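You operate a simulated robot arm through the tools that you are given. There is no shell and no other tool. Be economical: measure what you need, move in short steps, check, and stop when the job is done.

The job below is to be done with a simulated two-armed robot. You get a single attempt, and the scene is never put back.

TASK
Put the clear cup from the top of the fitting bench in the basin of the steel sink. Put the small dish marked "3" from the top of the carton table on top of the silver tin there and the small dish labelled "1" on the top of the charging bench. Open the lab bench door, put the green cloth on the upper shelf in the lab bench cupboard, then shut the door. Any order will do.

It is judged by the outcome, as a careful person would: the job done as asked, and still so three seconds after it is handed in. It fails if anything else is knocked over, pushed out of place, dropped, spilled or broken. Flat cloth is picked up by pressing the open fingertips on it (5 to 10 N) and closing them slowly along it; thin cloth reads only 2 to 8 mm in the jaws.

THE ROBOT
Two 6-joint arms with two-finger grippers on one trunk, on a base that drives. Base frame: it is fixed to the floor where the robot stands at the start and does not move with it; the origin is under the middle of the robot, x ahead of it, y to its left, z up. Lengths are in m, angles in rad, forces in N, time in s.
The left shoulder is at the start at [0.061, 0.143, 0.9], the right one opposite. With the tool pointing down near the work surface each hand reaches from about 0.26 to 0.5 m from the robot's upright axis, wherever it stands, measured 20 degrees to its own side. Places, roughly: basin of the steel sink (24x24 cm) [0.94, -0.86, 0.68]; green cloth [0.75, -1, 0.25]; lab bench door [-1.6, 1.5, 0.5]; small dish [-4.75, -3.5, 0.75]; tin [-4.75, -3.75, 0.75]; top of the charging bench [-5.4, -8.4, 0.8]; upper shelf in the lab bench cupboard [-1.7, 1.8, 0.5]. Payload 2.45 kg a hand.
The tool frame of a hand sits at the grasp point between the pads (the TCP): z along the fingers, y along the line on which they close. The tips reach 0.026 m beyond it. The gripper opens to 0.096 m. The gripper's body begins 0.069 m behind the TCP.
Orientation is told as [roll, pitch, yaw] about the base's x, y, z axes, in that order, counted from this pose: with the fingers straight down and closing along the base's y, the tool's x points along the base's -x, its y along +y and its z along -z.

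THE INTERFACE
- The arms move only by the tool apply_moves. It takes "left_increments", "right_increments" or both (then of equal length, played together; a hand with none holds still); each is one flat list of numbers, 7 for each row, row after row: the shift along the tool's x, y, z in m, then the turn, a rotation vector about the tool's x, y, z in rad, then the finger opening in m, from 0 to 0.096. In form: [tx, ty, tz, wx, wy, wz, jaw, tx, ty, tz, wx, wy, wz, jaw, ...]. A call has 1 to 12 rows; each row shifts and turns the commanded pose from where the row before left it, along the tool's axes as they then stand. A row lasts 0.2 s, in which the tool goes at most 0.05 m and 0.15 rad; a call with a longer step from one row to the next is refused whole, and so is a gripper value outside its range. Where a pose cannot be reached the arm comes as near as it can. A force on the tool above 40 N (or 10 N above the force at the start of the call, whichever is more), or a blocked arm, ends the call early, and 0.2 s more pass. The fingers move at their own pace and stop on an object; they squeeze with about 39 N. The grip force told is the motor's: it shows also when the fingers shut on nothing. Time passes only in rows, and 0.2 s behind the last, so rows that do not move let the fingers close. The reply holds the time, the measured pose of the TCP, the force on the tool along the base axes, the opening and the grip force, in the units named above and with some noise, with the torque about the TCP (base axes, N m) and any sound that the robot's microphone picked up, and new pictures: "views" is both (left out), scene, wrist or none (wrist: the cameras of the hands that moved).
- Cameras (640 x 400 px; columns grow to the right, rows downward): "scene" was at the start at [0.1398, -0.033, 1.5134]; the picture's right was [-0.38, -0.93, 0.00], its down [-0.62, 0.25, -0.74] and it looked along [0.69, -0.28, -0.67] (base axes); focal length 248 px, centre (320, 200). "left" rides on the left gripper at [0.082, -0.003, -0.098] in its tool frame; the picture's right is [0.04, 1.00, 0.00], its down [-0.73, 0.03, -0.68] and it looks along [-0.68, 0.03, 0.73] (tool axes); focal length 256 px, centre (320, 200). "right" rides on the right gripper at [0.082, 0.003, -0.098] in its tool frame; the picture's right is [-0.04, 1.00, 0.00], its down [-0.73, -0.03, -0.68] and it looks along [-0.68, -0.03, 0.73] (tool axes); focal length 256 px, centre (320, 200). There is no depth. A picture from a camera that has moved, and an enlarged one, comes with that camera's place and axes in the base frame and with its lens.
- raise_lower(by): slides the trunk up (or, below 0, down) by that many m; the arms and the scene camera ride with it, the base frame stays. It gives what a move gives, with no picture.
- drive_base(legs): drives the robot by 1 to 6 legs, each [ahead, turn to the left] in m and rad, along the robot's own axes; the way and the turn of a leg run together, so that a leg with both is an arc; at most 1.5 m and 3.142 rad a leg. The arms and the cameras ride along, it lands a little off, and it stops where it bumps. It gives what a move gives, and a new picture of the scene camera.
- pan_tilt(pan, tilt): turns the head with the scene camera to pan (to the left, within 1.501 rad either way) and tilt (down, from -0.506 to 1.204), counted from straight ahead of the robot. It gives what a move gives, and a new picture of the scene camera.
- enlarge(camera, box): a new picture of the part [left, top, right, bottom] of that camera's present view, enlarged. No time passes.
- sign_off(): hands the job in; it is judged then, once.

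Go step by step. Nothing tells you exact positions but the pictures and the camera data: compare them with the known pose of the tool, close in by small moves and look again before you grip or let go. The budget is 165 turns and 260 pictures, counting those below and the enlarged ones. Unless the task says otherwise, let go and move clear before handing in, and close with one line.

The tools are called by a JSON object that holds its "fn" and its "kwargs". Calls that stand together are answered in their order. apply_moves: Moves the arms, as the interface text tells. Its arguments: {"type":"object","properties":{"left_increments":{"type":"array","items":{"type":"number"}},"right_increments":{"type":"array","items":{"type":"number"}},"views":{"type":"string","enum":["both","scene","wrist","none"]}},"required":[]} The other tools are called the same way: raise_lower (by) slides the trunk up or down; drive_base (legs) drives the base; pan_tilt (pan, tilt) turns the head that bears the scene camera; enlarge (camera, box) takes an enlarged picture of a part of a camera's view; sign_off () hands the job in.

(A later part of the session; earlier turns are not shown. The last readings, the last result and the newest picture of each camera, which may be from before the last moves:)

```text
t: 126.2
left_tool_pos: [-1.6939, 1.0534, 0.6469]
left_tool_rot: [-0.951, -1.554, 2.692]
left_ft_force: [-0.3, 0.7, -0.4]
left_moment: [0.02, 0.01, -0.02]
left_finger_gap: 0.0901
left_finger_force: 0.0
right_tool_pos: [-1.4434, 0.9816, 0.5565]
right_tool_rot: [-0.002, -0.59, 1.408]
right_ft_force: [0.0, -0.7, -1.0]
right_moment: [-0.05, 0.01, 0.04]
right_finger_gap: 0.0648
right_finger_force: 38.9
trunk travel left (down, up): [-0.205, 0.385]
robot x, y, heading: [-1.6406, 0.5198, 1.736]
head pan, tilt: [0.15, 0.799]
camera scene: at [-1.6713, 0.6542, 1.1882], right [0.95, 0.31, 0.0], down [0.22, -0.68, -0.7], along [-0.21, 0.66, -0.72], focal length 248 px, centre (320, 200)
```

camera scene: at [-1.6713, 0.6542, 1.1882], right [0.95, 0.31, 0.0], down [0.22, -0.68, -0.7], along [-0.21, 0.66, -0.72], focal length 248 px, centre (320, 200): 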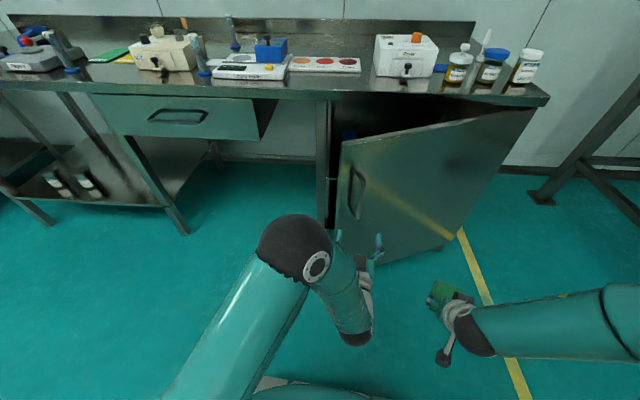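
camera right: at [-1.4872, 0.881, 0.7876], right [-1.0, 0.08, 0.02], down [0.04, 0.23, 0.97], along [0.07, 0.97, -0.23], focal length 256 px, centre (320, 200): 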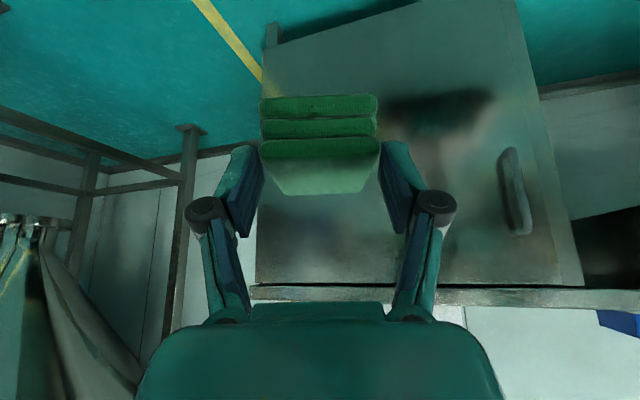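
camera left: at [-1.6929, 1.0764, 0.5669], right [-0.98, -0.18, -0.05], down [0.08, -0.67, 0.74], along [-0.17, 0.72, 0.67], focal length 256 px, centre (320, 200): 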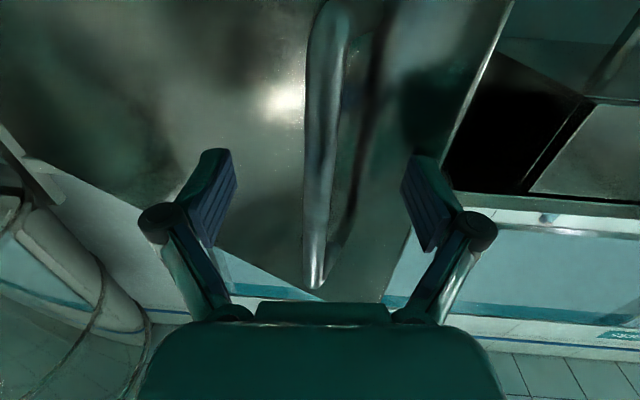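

Free of the handle. I'll lift the left hand out of the way, then shift the base to the left of the door's sweep.

{"fn": "apply_moves", "kwargs": {"left_increments": [-0.045, 0, 0, 0, 0, 0, 0.05, -0.045, 0, 0, 0, 0, 0, 0.03, -0.045, 0, 0, 0, 0, 0, 0.03, -0.045, 0, 0, 0, 0, 0, 0.03, -0.045, 0, 0, 0, 0, 0, 0.03, -0.045, 0, 0, 0, 0, 0, 0.03, -0.045, 0, 0, 0, 0, 0, 0.03, -0.045, 0, 0, 0, 0, 0, 0.03], "views": "none"}}

{"fn": "drive_base", "kwargs": {"legs": [[-0.13, 0.0], [0.0, 0.9], [0.47, 0.0]]}}

{"fn": "drive_base", "kwargs": {"legs": [[0.0, -0.85]]}}

```text
t: 128.1
left_tool_pos: [-1.6987, 1.0559, 1.009]
left_tool_rot: [-0.928, -1.553, 2.672]
left_ft_force: [-0.4, 0.2, -0.6]
left_moment: [-0.02, 0.01, -0.01]
left_finger_gap: 0.0298
left_finger_force: 0.1
right_tool_pos: [-1.4418, 0.9811, 0.556]
right_tool_rot: [-0.001, -0.591, 1.409]
right_ft_force: [0.2, -0.1, -1.0]
right_moment: [0.0, 0.0, -0.03]
right_finger_gap: 0.0651
right_finger_force: 39.2
trunk travel left (down, up): [-0.205, 0.385]
robot x, y, heading: [-1.6407, 0.5161, 1.73]
head pan, tilt: [0.15, 0.799]
```

```text
t: 134.5
left_tool_pos: [-2.5033, 0.8905, 1.0077]
left_tool_rot: [-0.934, -1.557, -2.684]
left_ft_force: [-0.4, 0.6, -0.1]
left_moment: [-0.03, 0.04, 0.05]
left_finger_gap: 0.0297
left_finger_force: 0.0
right_tool_pos: [-2.2899, 1.05, 0.5559]
right_tool_rot: [-0.001, -0.588, 2.332]
right_ft_force: [-0.5, 0.3, 0.1]
right_moment: [-0.01, -0.04, -0.02]
right_finger_gap: 0.0653
right_finger_force: 38.8
trunk travel left (down, up): [-0.205, 0.385]
robot x, y, heading: [-2.0325, 0.6228, 2.654]
head pan, tilt: [0.15, 0.799]
camera scene: at [-2.1596, 0.6783, 1.1882], right [0.33, 0.94, 0.0], down [0.68, -0.24, -0.7], along [-0.66, 0.23, -0.72], focal length 248 px, centre (320, 200)
```

scene: 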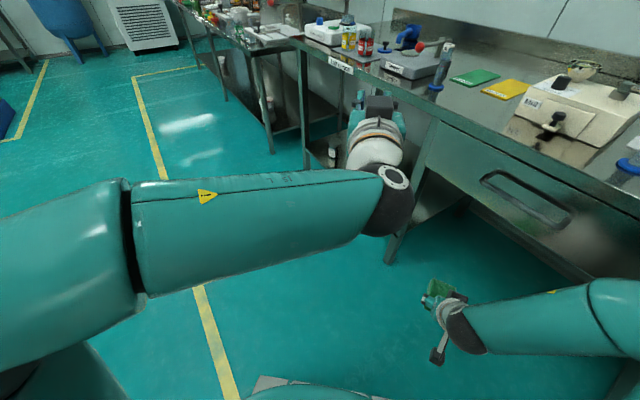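

```text
t: 137.6
left_tool_pos: [-2.1411, 1.1551, 1.0103]
left_tool_rot: [-0.999, -1.557, 2.811]
left_ft_force: [-0.6, -0.3, 0.3]
left_moment: [-0.03, 0.02, -0.03]
left_finger_gap: 0.0302
left_finger_force: 0.0
right_tool_pos: [-1.882, 1.1003, 0.5586]
right_tool_rot: [-0.003, -0.59, 1.482]
right_ft_force: [0.3, 1.3, 0.0]
right_moment: [-0.07, -0.02, -0.02]
right_finger_gap: 0.0651
right_finger_force: 39.0
trunk travel left (down, up): [-0.205, 0.385]
robot x, y, heading: [-2.0653, 0.6209, 1.817]
head pan, tilt: [0.15, 0.799]
stopped in leg 1: the robot was blocked; the commanded pose is now the measured one
camera scene: at [-2.1084, 0.7502, 1.1882], right [0.92, 0.38, 0.0], down [0.28, -0.66, -0.7], along [-0.27, 0.64, -0.72], focal length 248 px, centre (320, 200)
```

scene: 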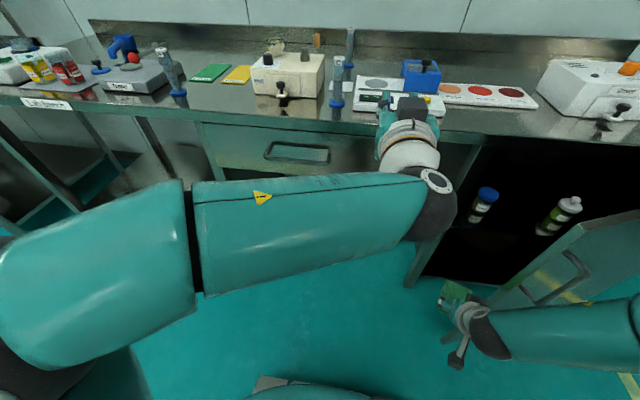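

I'm now left of the door sweep and can see inside: there are bottles in the cupboard. Look right.

{"fn": "pan_tilt", "kwargs": {"pan": -0.45, "tilt": 0.65}}

{"fn": "enlarge", "kwargs": {"camera": "right", "box": [0, 0, 640, 400]}}

```text
t: 138.6
left_tool_pos: [-2.1401, 1.1567, 1.0094]
left_tool_rot: [-0.948, -1.558, 2.76]
left_ft_force: [-0.9, 0.4, -0.6]
left_moment: [0.02, 0.0, -0.01]
left_finger_gap: 0.03
left_finger_force: 0.0
right_tool_pos: [-1.8815, 1.1006, 0.558]
right_tool_rot: [-0.003, -0.59, 1.482]
right_ft_force: [1.0, -0.8, -0.2]
right_moment: [0.0, 0.01, 0.03]
right_finger_gap: 0.0652
right_finger_force: 39.1
trunk travel left (down, up): [-0.205, 0.385]
robot x, y, heading: [-2.0676, 0.6163, 1.817]
head pan, tilt: [-0.45, 0.649]
camera scene: at [-2.0591, 0.761, 1.2008], right [0.98, -0.2, 0.0], down [-0.12, -0.59, -0.8], along [0.16, 0.78, -0.61], focal length 248 px, centre (320, 200)
```

scene: 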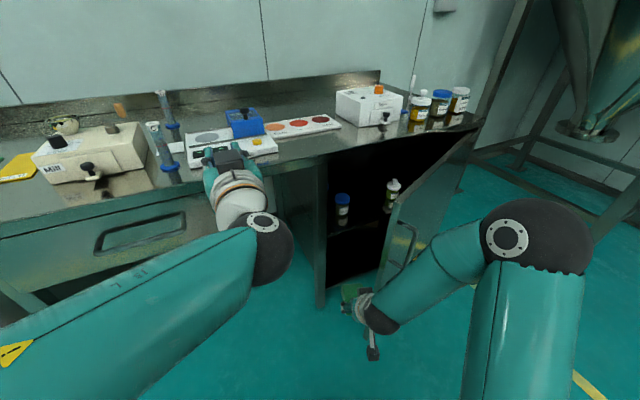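

```text
1.00 times, centred on (320, 200) of right (not enlarged: the box is as wide or as high as the picture)
camera zoom: at [-1.8969, 0.9785, 0.5945], right [-0.99, 0.12, 0.02], down [0.05, 0.23, 0.97], along [0.12, 0.97, -0.23], focal length 256 px, centre (320, 200)
```

zoom: 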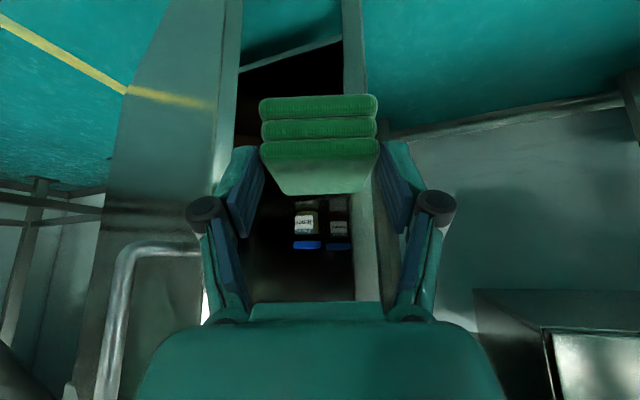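

{"fn": "enlarge", "kwargs": {"camera": "scene", "box": [300, 120, 480, 310]}}

```text
2.11 times, centred on (390, 215) of scene
camera zoom: at [-2.0591, 0.761, 1.2008], right [0.98, -0.2, 0.0], down [-0.12, -0.59, -0.8], along [0.16, 0.78, -0.61], focal length 522 px, centre (173, 168)
```

zoom: 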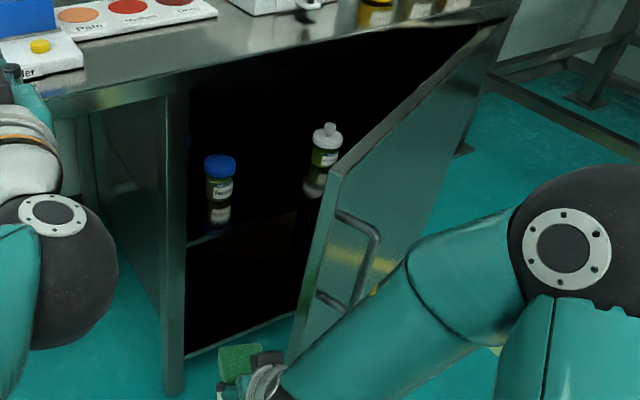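

The shelf edge is at z≈0.5, with bottles at left and right; the gap between them is where the cloth will go. To open the door further I'll raise the trunk so the forearm clears the door top, then put the fingers inside the door edge and sweep right.

{"fn": "raise_lower", "kwargs": {"by": 0.16}}

{"fn": "apply_moves", "kwargs": {"right_increments": [-0.033, 0, 0.0226, 0, 0, 0, 0.02, -0.033, 0, 0.0226, 0, 0, 0, 0.02, -0.025, 0, 0.017, 0, 0, 0, 0.02], "views": "both"}}

```text
t: 140.4
left_tool_pos: [-2.1398, 1.1552, 1.1701]
left_tool_rot: [-0.936, -1.557, 2.75]
left_ft_force: [0.2, -0.4, 0.4]
left_moment: [-0.02, -0.04, -0.01]
left_finger_gap: 0.0303
left_finger_force: 0.0
right_tool_pos: [-1.8816, 1.101, 0.7176]
right_tool_rot: [-0.004, -0.591, 1.482]
right_ft_force: [-0.4, -0.6, -0.7]
right_moment: [-0.01, -0.01, 0.02]
right_finger_gap: 0.0651
right_finger_force: 39.2
trunk travel left (down, up): [-0.365, 0.225]
robot x, y, heading: [-2.0622, 0.6174, 1.814]
head pan, tilt: [-0.45, 0.649]
```

```text
t: 141.2
left_tool_pos: [-2.1407, 1.1553, 1.1698]
left_tool_rot: [-0.922, -1.555, 2.734]
left_ft_force: [0.1, 0.2, 0.1]
left_moment: [0.0, -0.01, 0.03]
left_finger_gap: 0.03
left_finger_force: 0.0
right_tool_pos: [-1.8732, 1.2096, 0.7145]
right_tool_rot: [-0.004, -0.588, 1.483]
right_ft_force: [0.2, 0.0, -0.7]
right_moment: [-0.04, 0.02, 0.02]
right_finger_gap: 0.0651
right_finger_force: 38.8
trunk travel left (down, up): [-0.365, 0.225]
robot x, y, heading: [-2.0613, 0.616, 1.811]
head pan, tilt: [-0.45, 0.649]
camera scene: at [-2.0591, 0.7614, 1.3608], right [0.98, -0.2, 0.0], down [-0.12, -0.59, -0.8], along [0.16, 0.78, -0.61], focal length 248 px, centre (320, 200)
camera right: at [-1.8877, 1.0883, 0.7518], right [-0.99, 0.12, 0.02], down [0.05, 0.23, 0.97], along [0.12, 0.97, -0.23], focal length 256 px, centre (320, 200)
```

scene: 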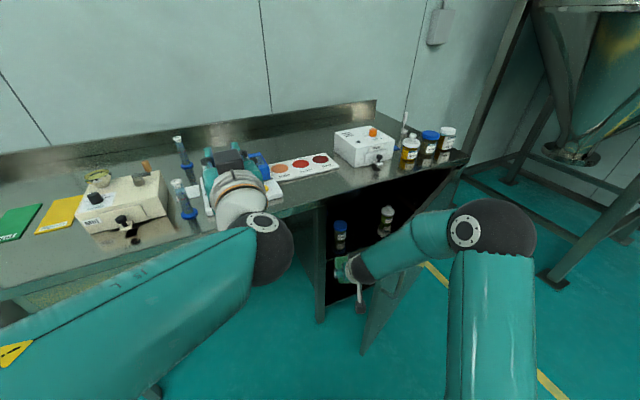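
right: 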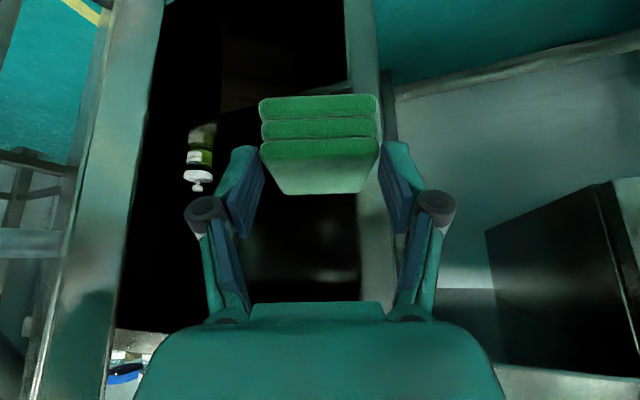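

The fingers are inside the door edge, forearm above the door. Sweep right.

{"fn": "apply_moves", "kwargs": {"right_increments": [0, -0.035, 0, 0, 0, 0, 0.02, 0, -0.035, 0, 0, 0, 0, 0.02, 0, -0.035, 0, 0, 0, 0, 0.02, 0, -0.035, 0, 0, 0, 0, 0.02, 0, -0.035, 0, 0, 0, 0, 0.02], "views": "both"}}

```text
t: 142.4
left_tool_pos: [-2.1398, 1.1553, 1.1702]
left_tool_rot: [-0.943, -1.558, 2.753]
left_ft_force: [0.1, 0.4, -0.1]
left_moment: [0.01, 0.04, 0.06]
left_finger_gap: 0.03
left_finger_force: 0.1
right_tool_pos: [-1.6986, 1.1936, 0.7157]
right_tool_rot: [-0.003, -0.591, 1.481]
right_ft_force: [0.5, -0.2, -1.8]
right_moment: [0.0, 0.01, 0.0]
right_finger_gap: 0.0652
right_finger_force: 38.4
trunk travel left (down, up): [-0.365, 0.225]
robot x, y, heading: [-2.0646, 0.62, 1.816]
head pan, tilt: [-0.45, 0.649]
camera scene: at [-2.0586, 0.761, 1.3608], right [0.98, -0.2, 0.0], down [-0.12, -0.59, -0.8], along [0.16, 0.78, -0.6], focal length 248 px, centre (320, 200)
camera right: at [-1.7131, 1.0718, 0.753], right [-0.99, 0.12, 0.02], down [0.05, 0.23, 0.97], along [0.12, 0.97, -0.23], focal length 256 px, centre (320, 200)
```

scene: 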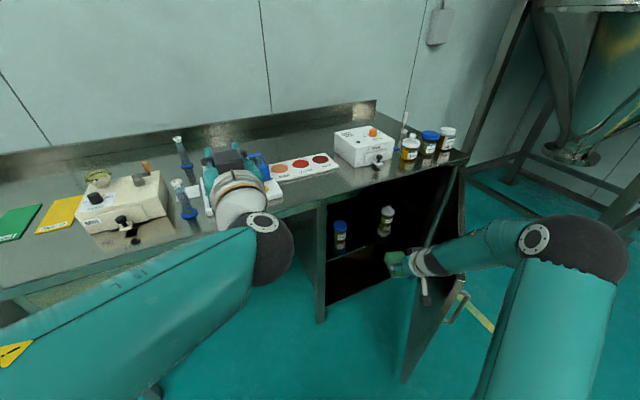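
right: 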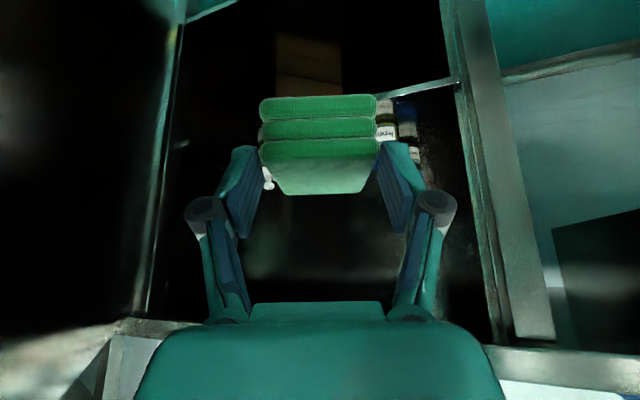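

The sweep works well. Continue by rotating the base to the right.

{"fn": "drive_base", "kwargs": {"legs": [[0.0, -0.4]]}}

```text
t: 144.2
left_tool_pos: [-1.932, 1.1435, 1.1702]
left_tool_rot: [-0.939, -1.554, 2.365]
left_ft_force: [-0.4, 0.3, -0.6]
left_moment: [0.03, 0.03, -0.03]
left_finger_gap: 0.0302
left_finger_force: 0.2
right_tool_pos: [-1.5092, 1.0104, 0.7166]
right_tool_rot: [-0.002, -0.587, 1.093]
right_ft_force: [-0.1, 0.1, -0.3]
right_moment: [-0.02, -0.02, 0.01]
right_finger_gap: 0.0651
right_finger_force: 39.1
trunk travel left (down, up): [-0.365, 0.225]
robot x, y, heading: [-2.0789, 0.6212, 1.431]
head pan, tilt: [-0.45, 0.649]
stopped in leg 1: the robot was blocked; the commanded pose is now the measured one
camera scene: at [-2.0198, 0.7499, 1.3608], right [0.83, -0.56, 0.0], down [-0.34, -0.5, -0.8], along [0.44, 0.66, -0.61], focal length 248 px, centre (320, 200)
```

scene: 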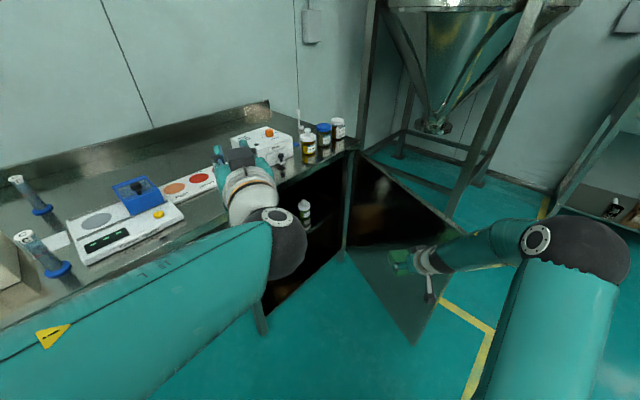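

The door is at about 67°. A little more rotation for margin.

{"fn": "drive_base", "kwargs": {"legs": [[0.0, -0.25]]}}

```text
t: 145.6
left_tool_pos: [-1.8079, 1.0896, 1.171]
left_tool_rot: [-0.939, -1.556, 2.111]
left_ft_force: [-0.3, 0.2, -0.5]
left_moment: [0.0, 0.0, 0.02]
left_finger_gap: 0.0302
left_finger_force: 0.1
right_tool_pos: [-1.4298, 0.8569, 0.7161]
right_tool_rot: [-0.006, -0.585, 0.84]
right_ft_force: [0.2, -0.1, -0.7]
right_moment: [-0.04, 0.02, -0.01]
right_finger_gap: 0.0651
right_finger_force: 38.6
trunk travel left (down, up): [-0.365, 0.225]
robot x, y, heading: [-2.0897, 0.6203, 1.178]
head pan, tilt: [-0.45, 0.649]
camera scene: at [-1.9985, 0.7346, 1.3608], right [0.67, -0.74, 0.0], down [-0.45, -0.4, -0.8], along [0.59, 0.53, -0.61], focal length 248 px, centre (320, 200)
```

scene: 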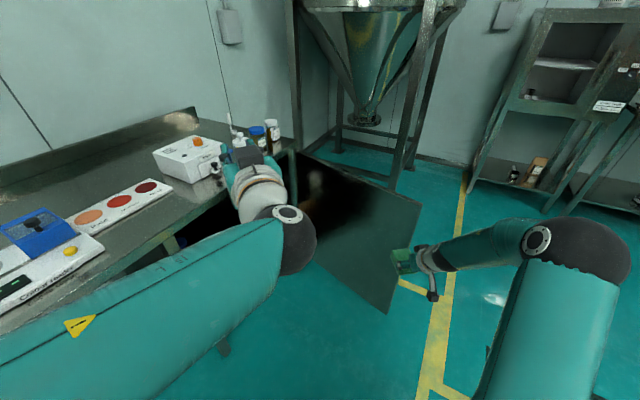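

Door at about 76°. Now I'll pull the right hand in and align it with the heading, then re-approach the opening straight on.

{"fn": "apply_moves", "kwargs": {"right_increments": [0.019, 0.0357, -0.013, 0, 0, 0, 0.02, 0.019, 0.0357, -0.013, 0, 0, 0, 0.02, 0.019, 0.0357, -0.013, 0, 0, 0, 0.02, 0.019, 0.0357, -0.013, 0, 0, 0, 0.02, 0.019, 0.0357, -0.013, 0, 0, 0, 0.02, 0.019, 0.0357, -0.013, 0, 0, 0, 0.02, 0.019, 0.0357, -0.013, 0, 0, 0, 0.02, 0, 0, 0, -0.062, 0, -0.091, 0.02, 0, 0, 0, -0.062, 0, -0.091, 0.02, 0, 0, 0, -0.062, 0, -0.091, 0.02], "views": "none"}}

{"fn": "drive_base", "kwargs": {"legs": [[0.0, 1.05]]}}

{"fn": "drive_base", "kwargs": {"legs": [[-0.45, 0.0], [0.0, -0.7]]}}

```text
t: 147.8
left_tool_pos: [-1.806, 1.0889, 1.1714]
left_tool_rot: [-0.96, -1.555, 2.133]
left_ft_force: [-0.1, 1.0, 0.2]
left_moment: [0.0, -0.05, -0.02]
left_finger_gap: 0.03
left_finger_force: 0.1
right_tool_pos: [-1.7108, 0.9313, 0.7206]
right_tool_rot: [-0.001, -0.583, 1.171]
right_ft_force: [0.2, 0.2, 0.4]
right_moment: [0.01, 0.01, -0.03]
right_finger_gap: 0.0652
right_finger_force: 39.1
right hand out of reach, approached as far as the arm can: row 6, 7, 8
trunk travel left (down, up): [-0.365, 0.225]
robot x, y, heading: [-2.0897, 0.621, 1.178]
head pan, tilt: [-0.45, 0.649]
```

```text
t: 150.7
left_tool_pos: [-2.2934, 1.1231, 1.1712]
left_tool_rot: [-0.889, -1.555, 2.994]
left_ft_force: [0.3, 0.9, -0.3]
left_moment: [0.03, -0.01, 0.04]
left_finger_gap: 0.0301
left_finger_force: 0.1
right_tool_pos: [-2.11, 1.1068, 0.721]
right_tool_rot: [-0.002, -0.583, 2.103]
right_ft_force: [0.5, -0.4, -0.7]
right_moment: [-0.02, 0.01, 0.04]
right_finger_gap: 0.0652
right_finger_force: 39.1
trunk travel left (down, up): [-0.365, 0.225]
robot x, y, heading: [-2.0546, 0.638, 2.112]
head pan, tilt: [-0.45, 0.649]
stopped in leg 1: the robot was blocked; the commanded pose is now the measured one
camera scene: at [-2.092, 0.7738, 1.3609], right [1.0, 0.09, 0.0], down [0.05, -0.6, -0.8], along [-0.07, 0.79, -0.6], focal length 248 px, centre (320, 200)
```

scene: 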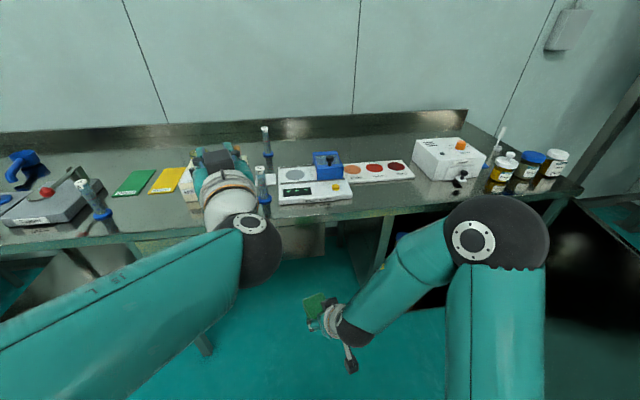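

```text
t: 155.5
left_tool_pos: [-1.7008, 0.7783, 1.1729]
left_tool_rot: [-0.873, -1.555, 2.285]
left_ft_force: [0.4, 0.9, 0.2]
left_moment: [0.03, 0.02, 0.0]
left_finger_gap: 0.0299
left_finger_force: 0.1
right_tool_pos: [-1.57, 0.6477, 0.7209]
right_tool_rot: [-0.002, -0.583, 1.408]
right_ft_force: [0.5, 0.7, 0.6]
right_moment: [-0.04, 0.02, 0.01]
right_finger_gap: 0.0651
right_finger_force: 39.2
trunk travel left (down, up): [-0.365, 0.225]
robot x, y, heading: [-1.8557, 0.2567, 1.412]
head pan, tilt: [-0.45, 0.649]
camera scene: at [-1.7933, 0.3845, 1.3608], right [0.82, -0.57, 0.0], down [-0.35, -0.5, -0.8], along [0.46, 0.65, -0.61], focal length 248 px, centre (320, 200)
```

scene: 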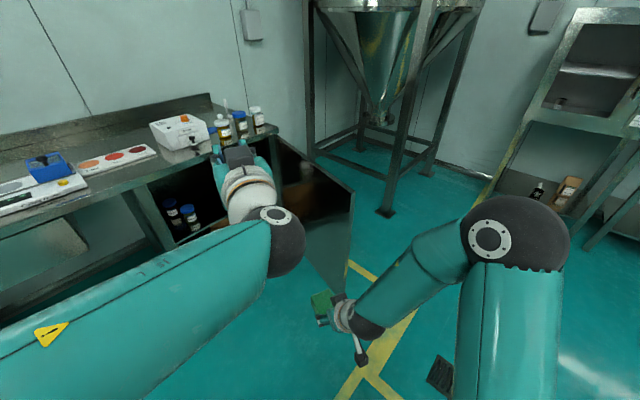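

Lined up. Drive in with an arc to end square in front of the opening.

{"fn": "drive_base", "kwargs": {"legs": [[0.3, 0.04], [0.27, 0.35]]}}

{"fn": "pan_tilt", "kwargs": {"pan": -0.25, "tilt": 0.75}}

{"fn": "enlarge", "kwargs": {"camera": "right", "box": [0, 0, 640, 400]}}

```text
t: 159.1
left_tool_pos: [-1.8903, 1.363, 1.1711]
left_tool_rot: [-0.833, -1.555, 2.639]
left_ft_force: [-0.7, 1.0, 0.4]
left_moment: [0.03, 0.0, 0.04]
left_finger_gap: 0.03
left_finger_force: 0.2
right_tool_pos: [-1.7204, 1.2937, 0.7211]
right_tool_rot: [-0.002, -0.583, 1.804]
right_ft_force: [0.1, -0.3, 0.1]
right_moment: [-0.06, 0.01, 0.02]
right_finger_gap: 0.0651
right_finger_force: 39.2
trunk travel left (down, up): [-0.365, 0.225]
robot x, y, heading: [-1.8221, 0.8221, 1.803]
head pan, tilt: [-0.45, 0.649]
camera scene: at [-1.8171, 0.9657, 1.3606], right [0.98, -0.21, 0.0], down [-0.13, -0.59, -0.8], along [0.17, 0.78, -0.61], focal length 248 px, centre (320, 200)
```

scene: 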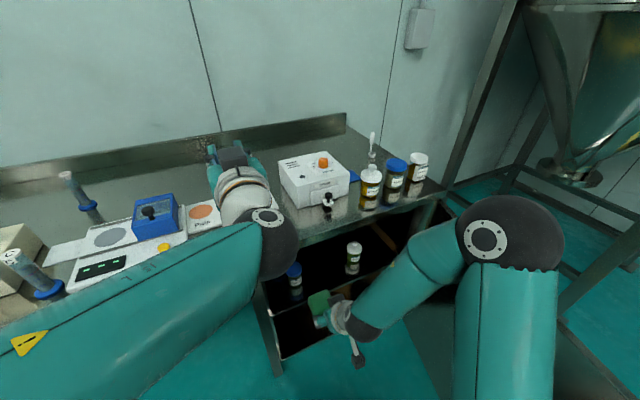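

```text
t: 159.8
left_tool_pos: [-1.8892, 1.363, 1.1712]
left_tool_rot: [-0.872, -1.555, 2.677]
left_ft_force: [0.7, 0.5, -0.6]
left_moment: [0.01, -0.01, 0.02]
left_finger_gap: 0.03
left_finger_force: 0.1
right_tool_pos: [-1.719, 1.2924, 0.722]
right_tool_rot: [-0.001, -0.584, 1.804]
right_ft_force: [-0.7, -0.3, 0.0]
right_moment: [-0.03, -0.02, -0.05]
right_finger_gap: 0.0647
right_finger_force: 39.4
trunk travel left (down, up): [-0.365, 0.225]
robot x, y, heading: [-1.8201, 0.8189, 1.807]
head pan, tilt: [-0.25, 0.75]
camera scene: at [-1.834, 0.9625, 1.3522], right [1.0, -0.01, 0.0], down [-0.01, -0.68, -0.73], along [0.01, 0.73, -0.68], focal length 248 px, centre (320, 200)
```

scene: 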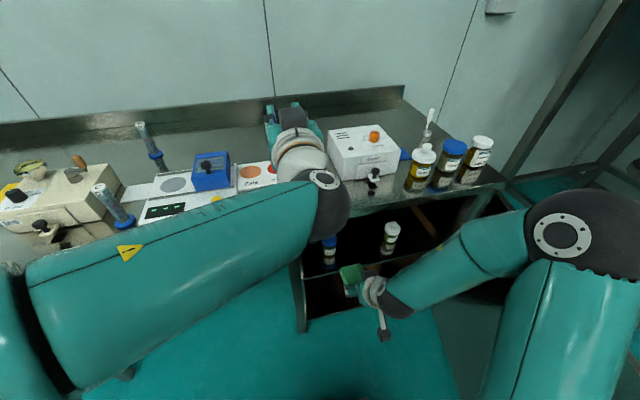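

```text
1.00 times, centred on (320, 200) of right (not enlarged: the box is as wide or as high as the picture)
camera zoom: at [-1.6947, 1.1725, 0.7594], right [-0.98, -0.2, 0.02], down [-0.03, 0.24, 0.97], along [-0.2, 0.95, -0.24], focal length 256 px, centre (320, 200)
```

zoom: 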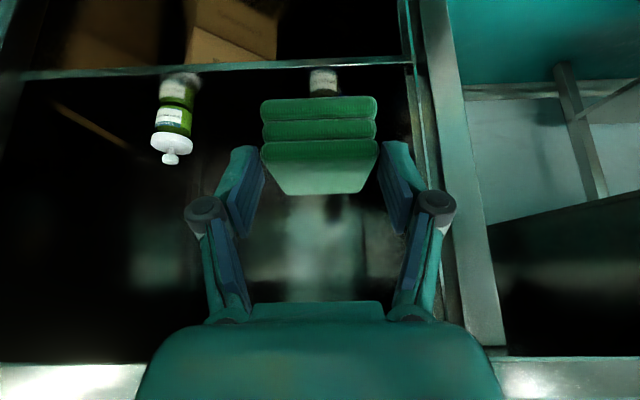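

The view is clear: bottles at t-offsets left and right with about 17 cm between. I'll retract the left hand, align the cloth with the gap and lower to just above shelf height, then nudge forward.

{"fn": "apply_moves", "kwargs": {"left_increments": [0, 0, -0.04, 0, 0, 0, 0.03, 0, 0, -0.04, 0, 0, 0, 0.03, 0, 0, -0.04, 0, 0, 0, 0.03, 0, 0, -0.03, 0, 0, 0, 0.03], "right_increments": [0.0207, -0.022, 0.0313, 0, 0, 0, 0.02, 0.0207, -0.022, 0.0313, 0, 0, 0, 0.02, 0.0207, -0.022, 0.0313, 0, 0, 0, 0.02, 0.0207, -0.022, 0.0313, 0, 0, 0, 0.02], "views": "none"}}

{"fn": "drive_base", "kwargs": {"legs": [[0.06, 0.0]]}}

{"fn": "enlarge", "kwargs": {"camera": "right", "box": [0, 0, 640, 400]}}

```text
t: 160.8
left_tool_pos: [-1.8585, 1.2233, 1.1737]
left_tool_rot: [-0.945, -1.549, 2.768]
left_ft_force: [0.6, 0.3, 0.1]
left_moment: [0.02, 0.0, -0.01]
left_finger_gap: 0.0299
left_finger_force: 0.1
right_tool_pos: [-1.6876, 1.3387, 0.6098]
right_tool_rot: [-0.027, -0.565, 1.803]
right_ft_force: [-0.6, 0.1, -1.7]
right_moment: [0.0, -0.01, -0.03]
right_finger_gap: 0.0651
right_finger_force: 38.8
right hand out of reach, approached as far as the arm can: row 2, 3, 4
trunk travel left (down, up): [-0.365, 0.225]
robot x, y, heading: [-1.8225, 0.8221, 1.813]
head pan, tilt: [-0.25, 0.75]
```

```text
t: 161.8
left_tool_pos: [-1.8732, 1.2819, 1.1745]
left_tool_rot: [-0.946, -1.546, 2.77]
left_ft_force: [0.0, 0.9, 0.2]
left_moment: [-0.01, 0.0, -0.03]
left_finger_gap: 0.0301
left_finger_force: 0.1
right_tool_pos: [-1.7009, 1.3972, 0.609]
right_tool_rot: [-0.025, -0.561, 1.805]
right_ft_force: [-0.4, 0.0, -0.8]
right_moment: [-0.01, -0.03, 0.0]
right_finger_gap: 0.0651
right_finger_force: 39.0
trunk travel left (down, up): [-0.365, 0.225]
robot x, y, heading: [-1.836, 0.8838, 1.805]
head pan, tilt: [-0.25, 0.75]
camera scene: at [-1.8487, 1.0226, 1.3521], right [1.0, -0.01, 0.0], down [-0.01, -0.68, -0.73], along [0.01, 0.73, -0.68], focal length 248 px, centre (320, 200)
```

scene: 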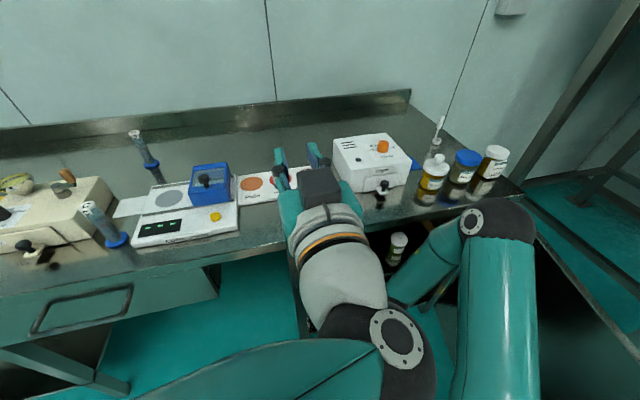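

```text
1.00 times, centred on (320, 200) of right (not enlarged: the box is as wide or as high as the picture)
camera zoom: at [-1.68, 1.2777, 0.6491], right [-0.98, -0.18, 0.0], down [-0.05, 0.25, 0.97], along [-0.18, 0.95, -0.26], focal length 256 px, centre (320, 200)
```

zoom: 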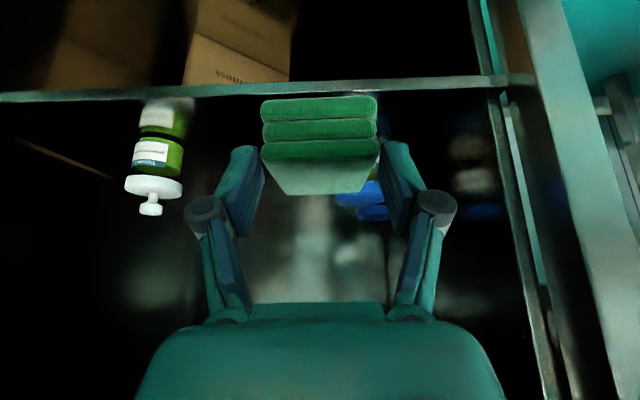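

I'm slightly too far left; the gap centre is 6 cm to the right. Shift right, drop the trunk 5 cm, and look again.

{"fn": "apply_moves", "kwargs": {"right_increments": [-0.008, -0.03, 0.006, 0, 0, 0, 0.02, -0.008, -0.03, 0.006, 0, 0, 0, 0.02], "views": "none"}}

{"fn": "raise_lower", "kwargs": {"by": -0.055}}

{"fn": "enlarge", "kwargs": {"camera": "right", "box": [0, 0, 640, 400]}}

```text
t: 162.4
left_tool_pos: [-1.8741, 1.2802, 1.1745]
left_tool_rot: [-0.98, -1.547, 2.804]
left_ft_force: [0.0, 0.1, -0.1]
left_moment: [-0.01, -0.03, 0.0]
left_finger_gap: 0.0301
left_finger_force: 0.0
right_tool_pos: [-1.6597, 1.4367, 0.62]
right_tool_rot: [-0.034, -0.555, 1.805]
right_ft_force: [0.6, 0.5, -0.6]
right_moment: [-0.02, 0.02, -0.02]
right_finger_gap: 0.0651
right_finger_force: 38.7
right hand out of reach, approached as far as the arm can: row 1, 2
trunk travel left (down, up): [-0.365, 0.225]
robot x, y, heading: [-1.8341, 0.8815, 1.81]
head pan, tilt: [-0.25, 0.75]
```

```text
t: 163.4
left_tool_pos: [-1.8792, 1.2817, 1.1496]
left_tool_rot: [-1.679, -1.469, -2.773]
left_ft_force: [-1.1, 0.0, -0.1]
left_moment: [-0.01, 0.0, -0.01]
left_finger_gap: 0.03
left_finger_force: 0.0
right_tool_pos: [-1.6607, 1.438, 0.565]
right_tool_rot: [-0.034, -0.555, 1.805]
right_ft_force: [0.0, -0.6, -0.9]
right_moment: [-0.04, -0.02, 0.0]
right_finger_gap: 0.0651
right_finger_force: 38.8
trunk travel left (down, up): [-0.31, 0.28]
robot x, y, heading: [-1.8349, 0.8787, 1.809]
head pan, tilt: [-0.25, 0.75]
```

```text
1.00 times, centred on (320, 200) of right (not enlarged: the box is as wide or as high as the picture)
camera zoom: at [-1.6395, 1.3177, 0.6057], right [-0.98, -0.18, -0.01], down [-0.06, 0.26, 0.96], along [-0.17, 0.95, -0.26], focal length 256 px, centre (320, 200)
```

zoom: 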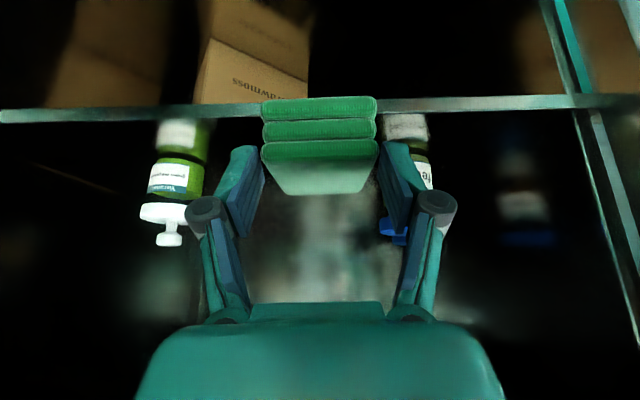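

The right hand is nicely between the bottles. The left hand didn't follow the trunk fully, so I check that it isn't touching anything.

{"fn": "pan_tilt", "kwargs": {"pan": 0.2, "tilt": 0.75}}

{"fn": "enlarge", "kwargs": {"camera": "left", "box": [0, 0, 640, 400]}}

```text
t: 164.3
left_tool_pos: [-1.8802, 1.282, 1.1485]
left_tool_rot: [-1.673, -1.47, -2.776]
left_ft_force: [-0.4, -0.4, -0.5]
left_moment: [-0.03, 0.0, 0.0]
left_finger_gap: 0.0297
left_finger_force: 0.1
right_tool_pos: [-1.6614, 1.4368, 0.5654]
right_tool_rot: [-0.034, -0.556, 1.806]
right_ft_force: [-0.6, -0.6, -0.5]
right_moment: [0.0, -0.01, 0.01]
right_finger_gap: 0.0651
right_finger_force: 38.3
trunk travel left (down, up): [-0.31, 0.28]
robot x, y, heading: [-1.8337, 0.8816, 1.806]
head pan, tilt: [0.201, 0.75]
camera scene: at [-1.8845, 1.0134, 1.2974], right [0.91, 0.42, 0.0], down [0.29, -0.62, -0.73], along [-0.31, 0.66, -0.68], focal length 248 px, centre (320, 200)
```

scene: 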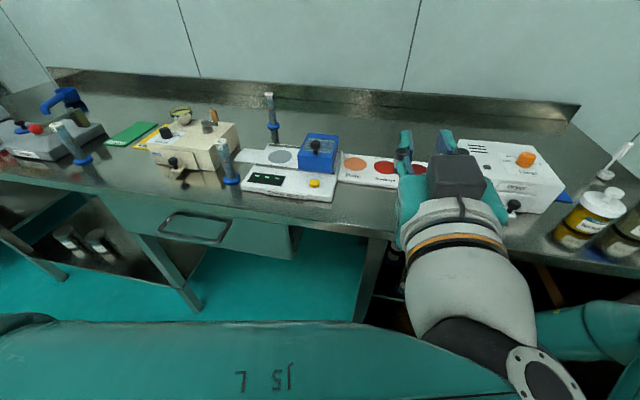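

```text
1.00 times, centred on (320, 200) of left (not enlarged: the box is as wide or as high as the picture)
camera zoom: at [-1.8435, 1.1906, 1.0673], right [-0.96, -0.26, -0.14], down [0.08, -0.69, 0.72], along [-0.28, 0.68, 0.68], focal length 256 px, centre (320, 200)
```

zoom: 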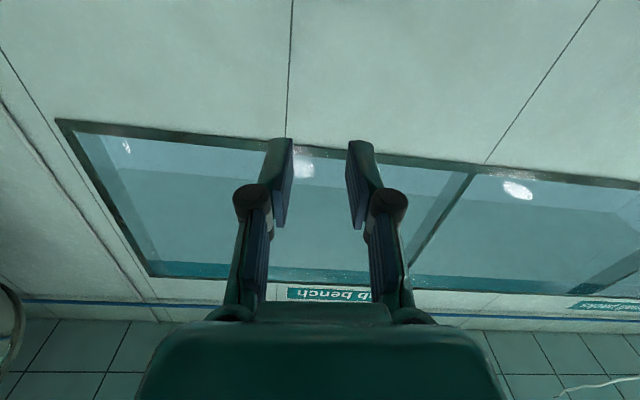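

The left wrist is likely resting on the right elbow. Move the left hand up and to the left, away.

{"fn": "apply_moves", "kwargs": {"left_increments": [-0.03, 0.02, 0, 0, 0, 0, 0.03, -0.02, 0.04, 0, 0, 0, 0, 0.03, -0.02, 0.04, 0, 0, 0, 0, 0.03, 0, 0.04, -0.01, 0, 0, 0, 0.03, 0, 0.04, -0.01, 0, 0, 0, 0.03], "views": "scene"}}

```text
t: 165.5
left_tool_pos: [-2.0422, 1.2183, 1.185]
left_tool_rot: [-0.974, -1.55, 2.795]
left_ft_force: [0.5, 0.3, 0.4]
left_moment: [0.0, 0.02, -0.01]
left_finger_gap: 0.0301
left_finger_force: 0.0
right_tool_pos: [-1.661, 1.4366, 0.564]
right_tool_rot: [-0.034, -0.555, 1.805]
right_ft_force: [0.7, 0.5, -1.0]
right_moment: [-0.02, 0.02, 0.0]
right_finger_gap: 0.0649
right_finger_force: 39.2
trunk travel left (down, up): [-0.31, 0.28]
robot x, y, heading: [-1.836, 0.877, 1.808]
head pan, tilt: [0.201, 0.75]
camera scene: at [-1.8849, 1.0129, 1.2973], right [0.91, 0.42, 0.0], down [0.29, -0.62, -0.73], along [-0.31, 0.66, -0.68], focal length 248 px, centre (320, 200)
```

scene: 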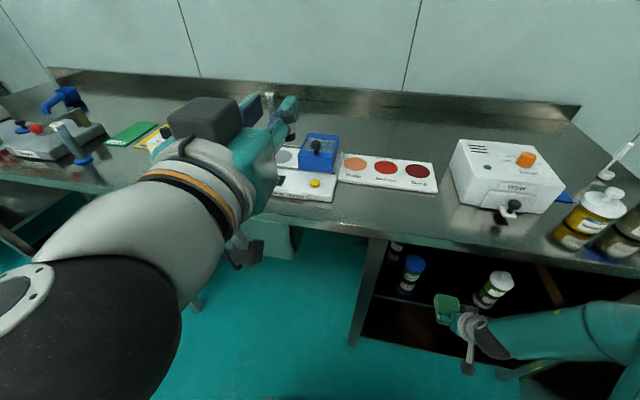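

The cloth is level with the gap but about 3 cm too far left. Shift right, lower 2 cm, then ease forward.

{"fn": "raise_lower", "kwargs": {"by": -0.02}}

{"fn": "apply_moves", "kwargs": {"right_increments": [0, -0.028, 0, 0, 0, 0, 0.02, -0.025, 0, 0.0155, 0, 0, 0, 0.02, -0.017, 0, 0.0105, 0, 0, 0, 0.02], "views": "both"}}

```text
t: 166.2
left_tool_pos: [-2.0418, 1.2174, 1.1647]
left_tool_rot: [-0.996, -1.547, 2.821]
left_ft_force: [0.3, -0.4, -0.1]
left_moment: [0.01, 0.02, 0.0]
left_finger_gap: 0.0301
left_finger_force: 0.1
right_tool_pos: [-1.6605, 1.4375, 0.5449]
right_tool_rot: [-0.034, -0.554, 1.805]
right_ft_force: [-0.2, 0.5, -1.2]
right_moment: [-0.01, -0.03, -0.01]
right_finger_gap: 0.0651
right_finger_force: 39.0
trunk travel left (down, up): [-0.29, 0.3]
robot x, y, heading: [-1.8356, 0.8804, 1.806]
head pan, tilt: [0.201, 0.75]
```

```text
t: 166.9
left_tool_pos: [-2.0429, 1.218, 1.1647]
left_tool_rot: [-0.983, -1.548, 2.806]
left_ft_force: [0.2, -0.1, 0.1]
left_moment: [0.0, -0.01, -0.01]
left_finger_gap: 0.03
left_finger_force: 0.0
right_tool_pos: [-1.6487, 1.4975, 0.5493]
right_tool_rot: [-0.033, -0.556, 1.802]
right_ft_force: [-0.4, 0.5, 0.1]
right_moment: [-0.05, 0.0, -0.02]
right_finger_gap: 0.065
right_finger_force: 39.2
right hand out of reach, approached as far as the arm can: row 1
trunk travel left (down, up): [-0.29, 0.3]
robot x, y, heading: [-1.8368, 0.8823, 1.806]
head pan, tilt: [0.201, 0.75]
camera scene: at [-1.8847, 1.0134, 1.2772], right [0.91, 0.42, 0.0], down [0.29, -0.62, -0.73], along [-0.31, 0.66, -0.68], focal length 248 px, centre (320, 200)
camera right: at [-1.6282, 1.3766, 0.5893], right [-0.98, -0.18, -0.01], down [-0.06, 0.26, 0.96], along [-0.17, 0.95, -0.27], focal length 256 px, centre (320, 200)
```

scene: 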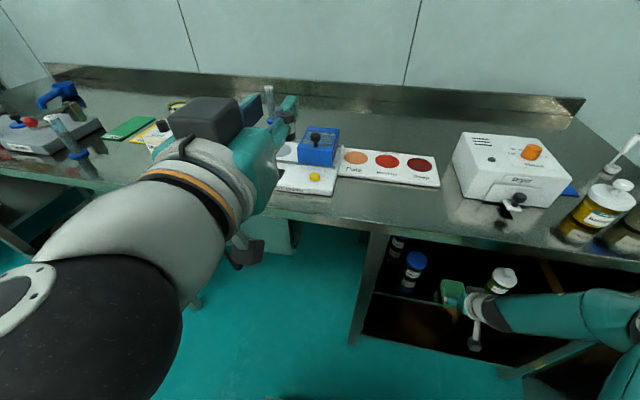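
right: 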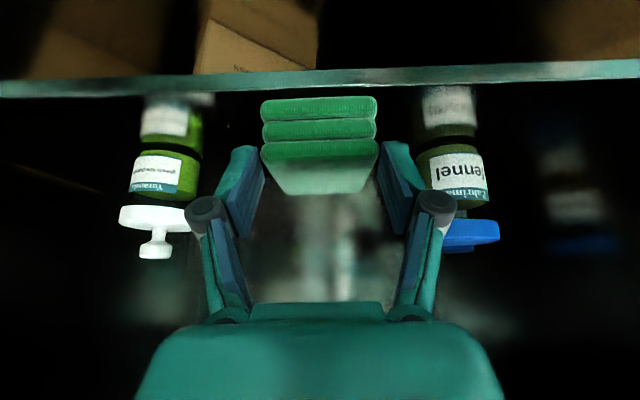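

Well centred between the two bottles. Move 4.5 cm forward, then down until contact.

{"fn": "apply_moves", "kwargs": {"right_increments": [-0.019, 0, 0.012, 0, 0, 0, 0.02, -0.019, 0, 0.012, 0, 0, 0, 0.02, 0.005, 0, 0.008, 0, 0, 0, 0.02], "views": "wrist"}}

```text
t: 167.8
left_tool_pos: [-2.0433, 1.218, 1.1666]
left_tool_rot: [-0.985, -1.548, 2.807]
left_ft_force: [0.8, 0.1, -1.1]
left_moment: [0.02, -0.03, 0.03]
left_finger_gap: 0.0301
left_finger_force: 0.1
right_tool_pos: [-1.6579, 1.5386, 0.5397]
right_tool_rot: [-0.034, -0.554, 1.805]
right_ft_force: [0.7, 0.1, -0.8]
right_moment: [-0.04, 0.0, 0.01]
right_finger_gap: 0.0651
right_finger_force: 39.0
trunk travel left (down, up): [-0.29, 0.3]
robot x, y, heading: [-1.8417, 0.8832, 1.81]
head pan, tilt: [0.201, 0.75]
camera right: at [-1.6373, 1.4194, 0.5797], right [-0.98, -0.18, -0.01], down [-0.06, 0.26, 0.96], along [-0.17, 0.95, -0.27], focal length 256 px, centre (320, 200)
```

right: 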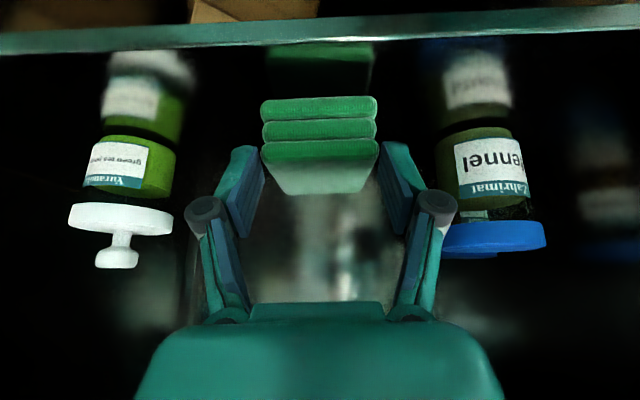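

The block's reflection shows it only several millimetres above the shelf. Lower to contact.

{"fn": "apply_moves", "kwargs": {"right_increments": [0.002, 0, 0.0034, 0, 0, 0, 0.02, 0.002, 0, 0.0034, 0, 0, 0, 0.02], "views": "none"}}

{"fn": "apply_moves", "kwargs": {"right_increments": [0.0016, 0, 0.0026, 0, 0, 0, 0.02], "views": "wrist"}}

```text
t: 168.3
left_tool_pos: [-2.0427, 1.2176, 1.1663]
left_tool_rot: [-1.041, -1.548, 2.861]
left_ft_force: [-0.1, 0.2, 0.0]
left_moment: [0.02, 0.0, 0.01]
left_finger_gap: 0.0302
left_finger_force: 0.0
right_tool_pos: [-1.6577, 1.5388, 0.5335]
right_tool_rot: [-0.034, -0.559, 1.805]
right_ft_force: [-2.1, -2.5, 11.2]
right_moment: [0.64, 0.65, 0.24]
right_finger_gap: 0.0651
right_finger_force: 39.0
trunk travel left (down, up): [-0.29, 0.3]
robot x, y, heading: [-1.8378, 0.8785, 1.805]
head pan, tilt: [0.201, 0.75]
```

```text
t: 168.8
left_tool_pos: [-2.0425, 1.2157, 1.1666]
left_tool_rot: [-1.065, -1.55, 2.889]
left_ft_force: [-0.4, 0.3, -0.1]
left_moment: [0.0, 0.02, -0.02]
left_finger_gap: 0.0301
left_finger_force: 0.0
right_tool_pos: [-1.6562, 1.538, 0.5287]
right_tool_rot: [-0.035, -0.559, 1.802]
right_ft_force: [1.8, -5.8, 14.2]
right_moment: [0.79, 0.58, 0.16]
right_finger_gap: 0.0652
right_finger_force: 39.3
trunk travel left (down, up): [-0.29, 0.3]
robot x, y, heading: [-1.8388, 0.8767, 1.806]
head pan, tilt: [0.201, 0.75]
camera right: at [-1.6362, 1.4188, 0.5699], right [-0.98, -0.18, -0.01], down [-0.06, 0.26, 0.96], along [-0.17, 0.95, -0.26], focal length 256 px, centre (320, 200)
```

right: 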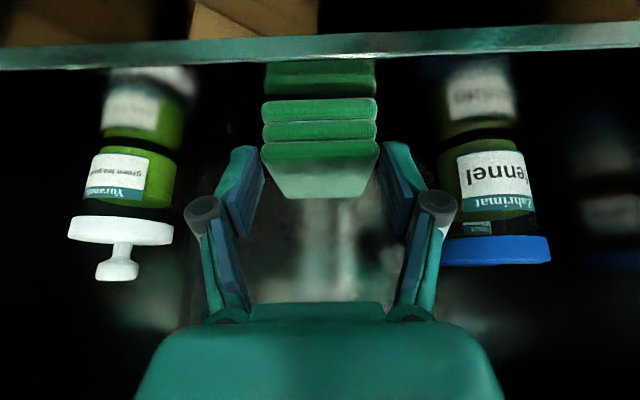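

Contact made (14 N), block fully on the shelf. Open slightly and withdraw along the tool axis.

{"fn": "apply_moves", "kwargs": {"right_increments": [-0.001, 0, -0.0015, 0, 0, 0, 0.07, 0, 0, 0, 0, 0, 0, 0.076, 0, 0, 0, 0, 0, 0, 0.078, 0, 0, -0.015, 0, 0, 0, 0.078, 0.008, 0, -0.025, 0, 0, 0, 0.078, 0.02, 0, -0.025, 0, 0, 0, 0.078], "views": "wrist"}}

```text
t: 170.2
left_tool_pos: [-2.0428, 1.2184, 1.1653]
left_tool_rot: [-1.006, -1.548, 2.829]
left_ft_force: [-0.6, -0.2, -0.5]
left_moment: [0.01, -0.05, -0.01]
left_finger_gap: 0.0302
left_finger_force: 0.1
right_tool_pos: [-1.6479, 1.4819, 0.5704]
right_tool_rot: [-0.033, -0.555, 1.803]
right_ft_force: [0.2, 0.7, 0.0]
right_moment: [0.0, 0.0, 0.0]
right_finger_gap: 0.078
right_finger_force: 0.1
trunk travel left (down, up): [-0.29, 0.3]
robot x, y, heading: [-1.8407, 0.8805, 1.811]
head pan, tilt: [0.201, 0.75]
camera right: at [-1.626, 1.3626, 0.6116], right [-0.98, -0.18, -0.01], down [-0.05, 0.26, 0.96], along [-0.17, 0.95, -0.26], focal length 256 px, centre (320, 200)
```

right: 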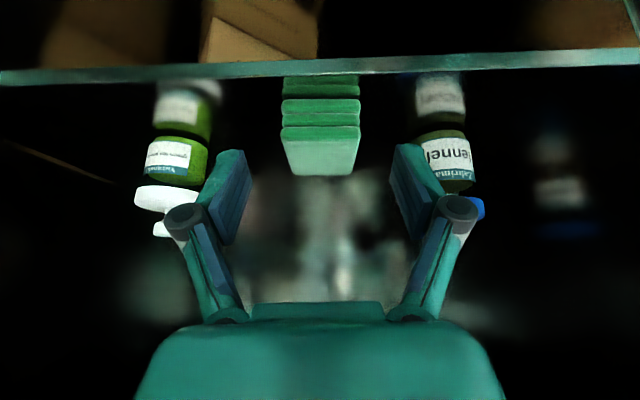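

The cloth lies flat on the upper shelf and the bottles stand. Now back straight out and go around to push the door shut from outside.

{"fn": "drive_base", "kwargs": {"legs": [[-0.4, 0.0], [-0.35, 0.0]]}}

{"fn": "drive_base", "kwargs": {"legs": [[0.0, -0.9]]}}

```text
t: 174.6
left_tool_pos: [-1.8683, 0.4902, 1.1638]
left_tool_rot: [-1.005, -1.549, 2.828]
left_ft_force: [0.0, 0.1, -1.2]
left_moment: [-0.05, 0.02, -0.02]
left_finger_gap: 0.0299
left_finger_force: 0.1
right_tool_pos: [-1.4715, 0.7558, 0.5715]
right_tool_rot: [-0.036, -0.556, 1.802]
right_ft_force: [0.8, 0.1, 0.8]
right_moment: [-0.01, 0.01, -0.05]
right_finger_gap: 0.078
right_finger_force: 0.1
trunk travel left (down, up): [-0.29, 0.3]
robot x, y, heading: [-1.6652, 0.1552, 1.809]
head pan, tilt: [0.201, 0.75]
camera scene: at [-1.711, 0.2859, 1.2773], right [0.91, 0.42, 0.0], down [0.29, -0.62, -0.73], along [-0.31, 0.66, -0.68], focal length 248 px, centre (320, 200)
```

scene: 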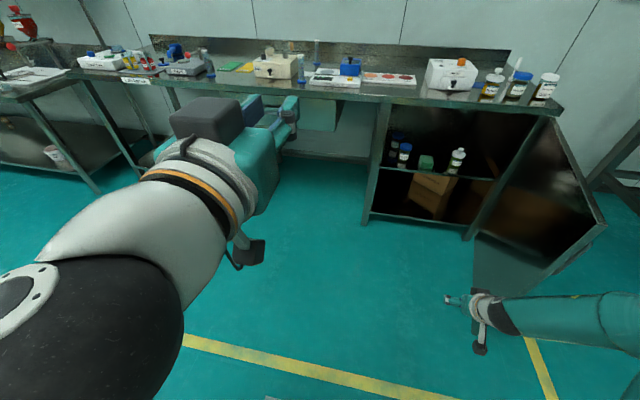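

```text
t: 177.5
left_tool_pos: [-1.5294, 0.5262, 1.1659]
left_tool_rot: [-0.995, -1.548, 1.929]
left_ft_force: [0.0, -0.1, 0.9]
left_moment: [0.01, 0.01, 0.03]
left_finger_gap: 0.0298
left_finger_force: 0.2
right_tool_pos: [-1.0762, 0.3846, 0.5705]
right_tool_rot: [-0.034, -0.555, 0.915]
right_ft_force: [0.5, 0.3, 0.1]
right_moment: [0.0, -0.01, 0.03]
right_finger_gap: 0.078
right_finger_force: 0.1
trunk travel left (down, up): [-0.29, 0.3]
robot x, y, heading: [-1.6854, 0.1732, 0.921]
head pan, tilt: [0.201, 0.75]
camera scene: at [-1.6119, 0.2936, 1.2772], right [0.9, -0.43, 0.0], down [-0.3, -0.61, -0.73], along [0.32, 0.66, -0.68], focal length 248 px, centre (320, 200)
```

scene: 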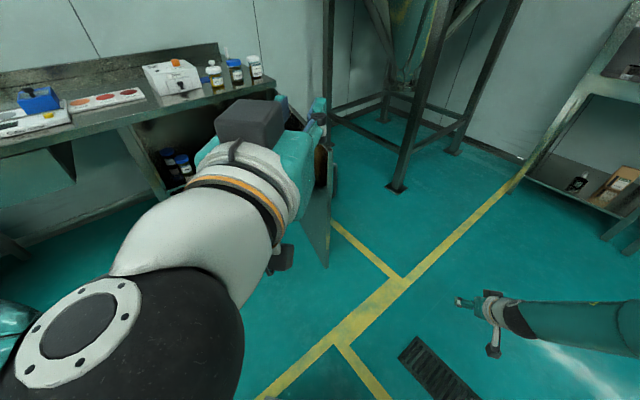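

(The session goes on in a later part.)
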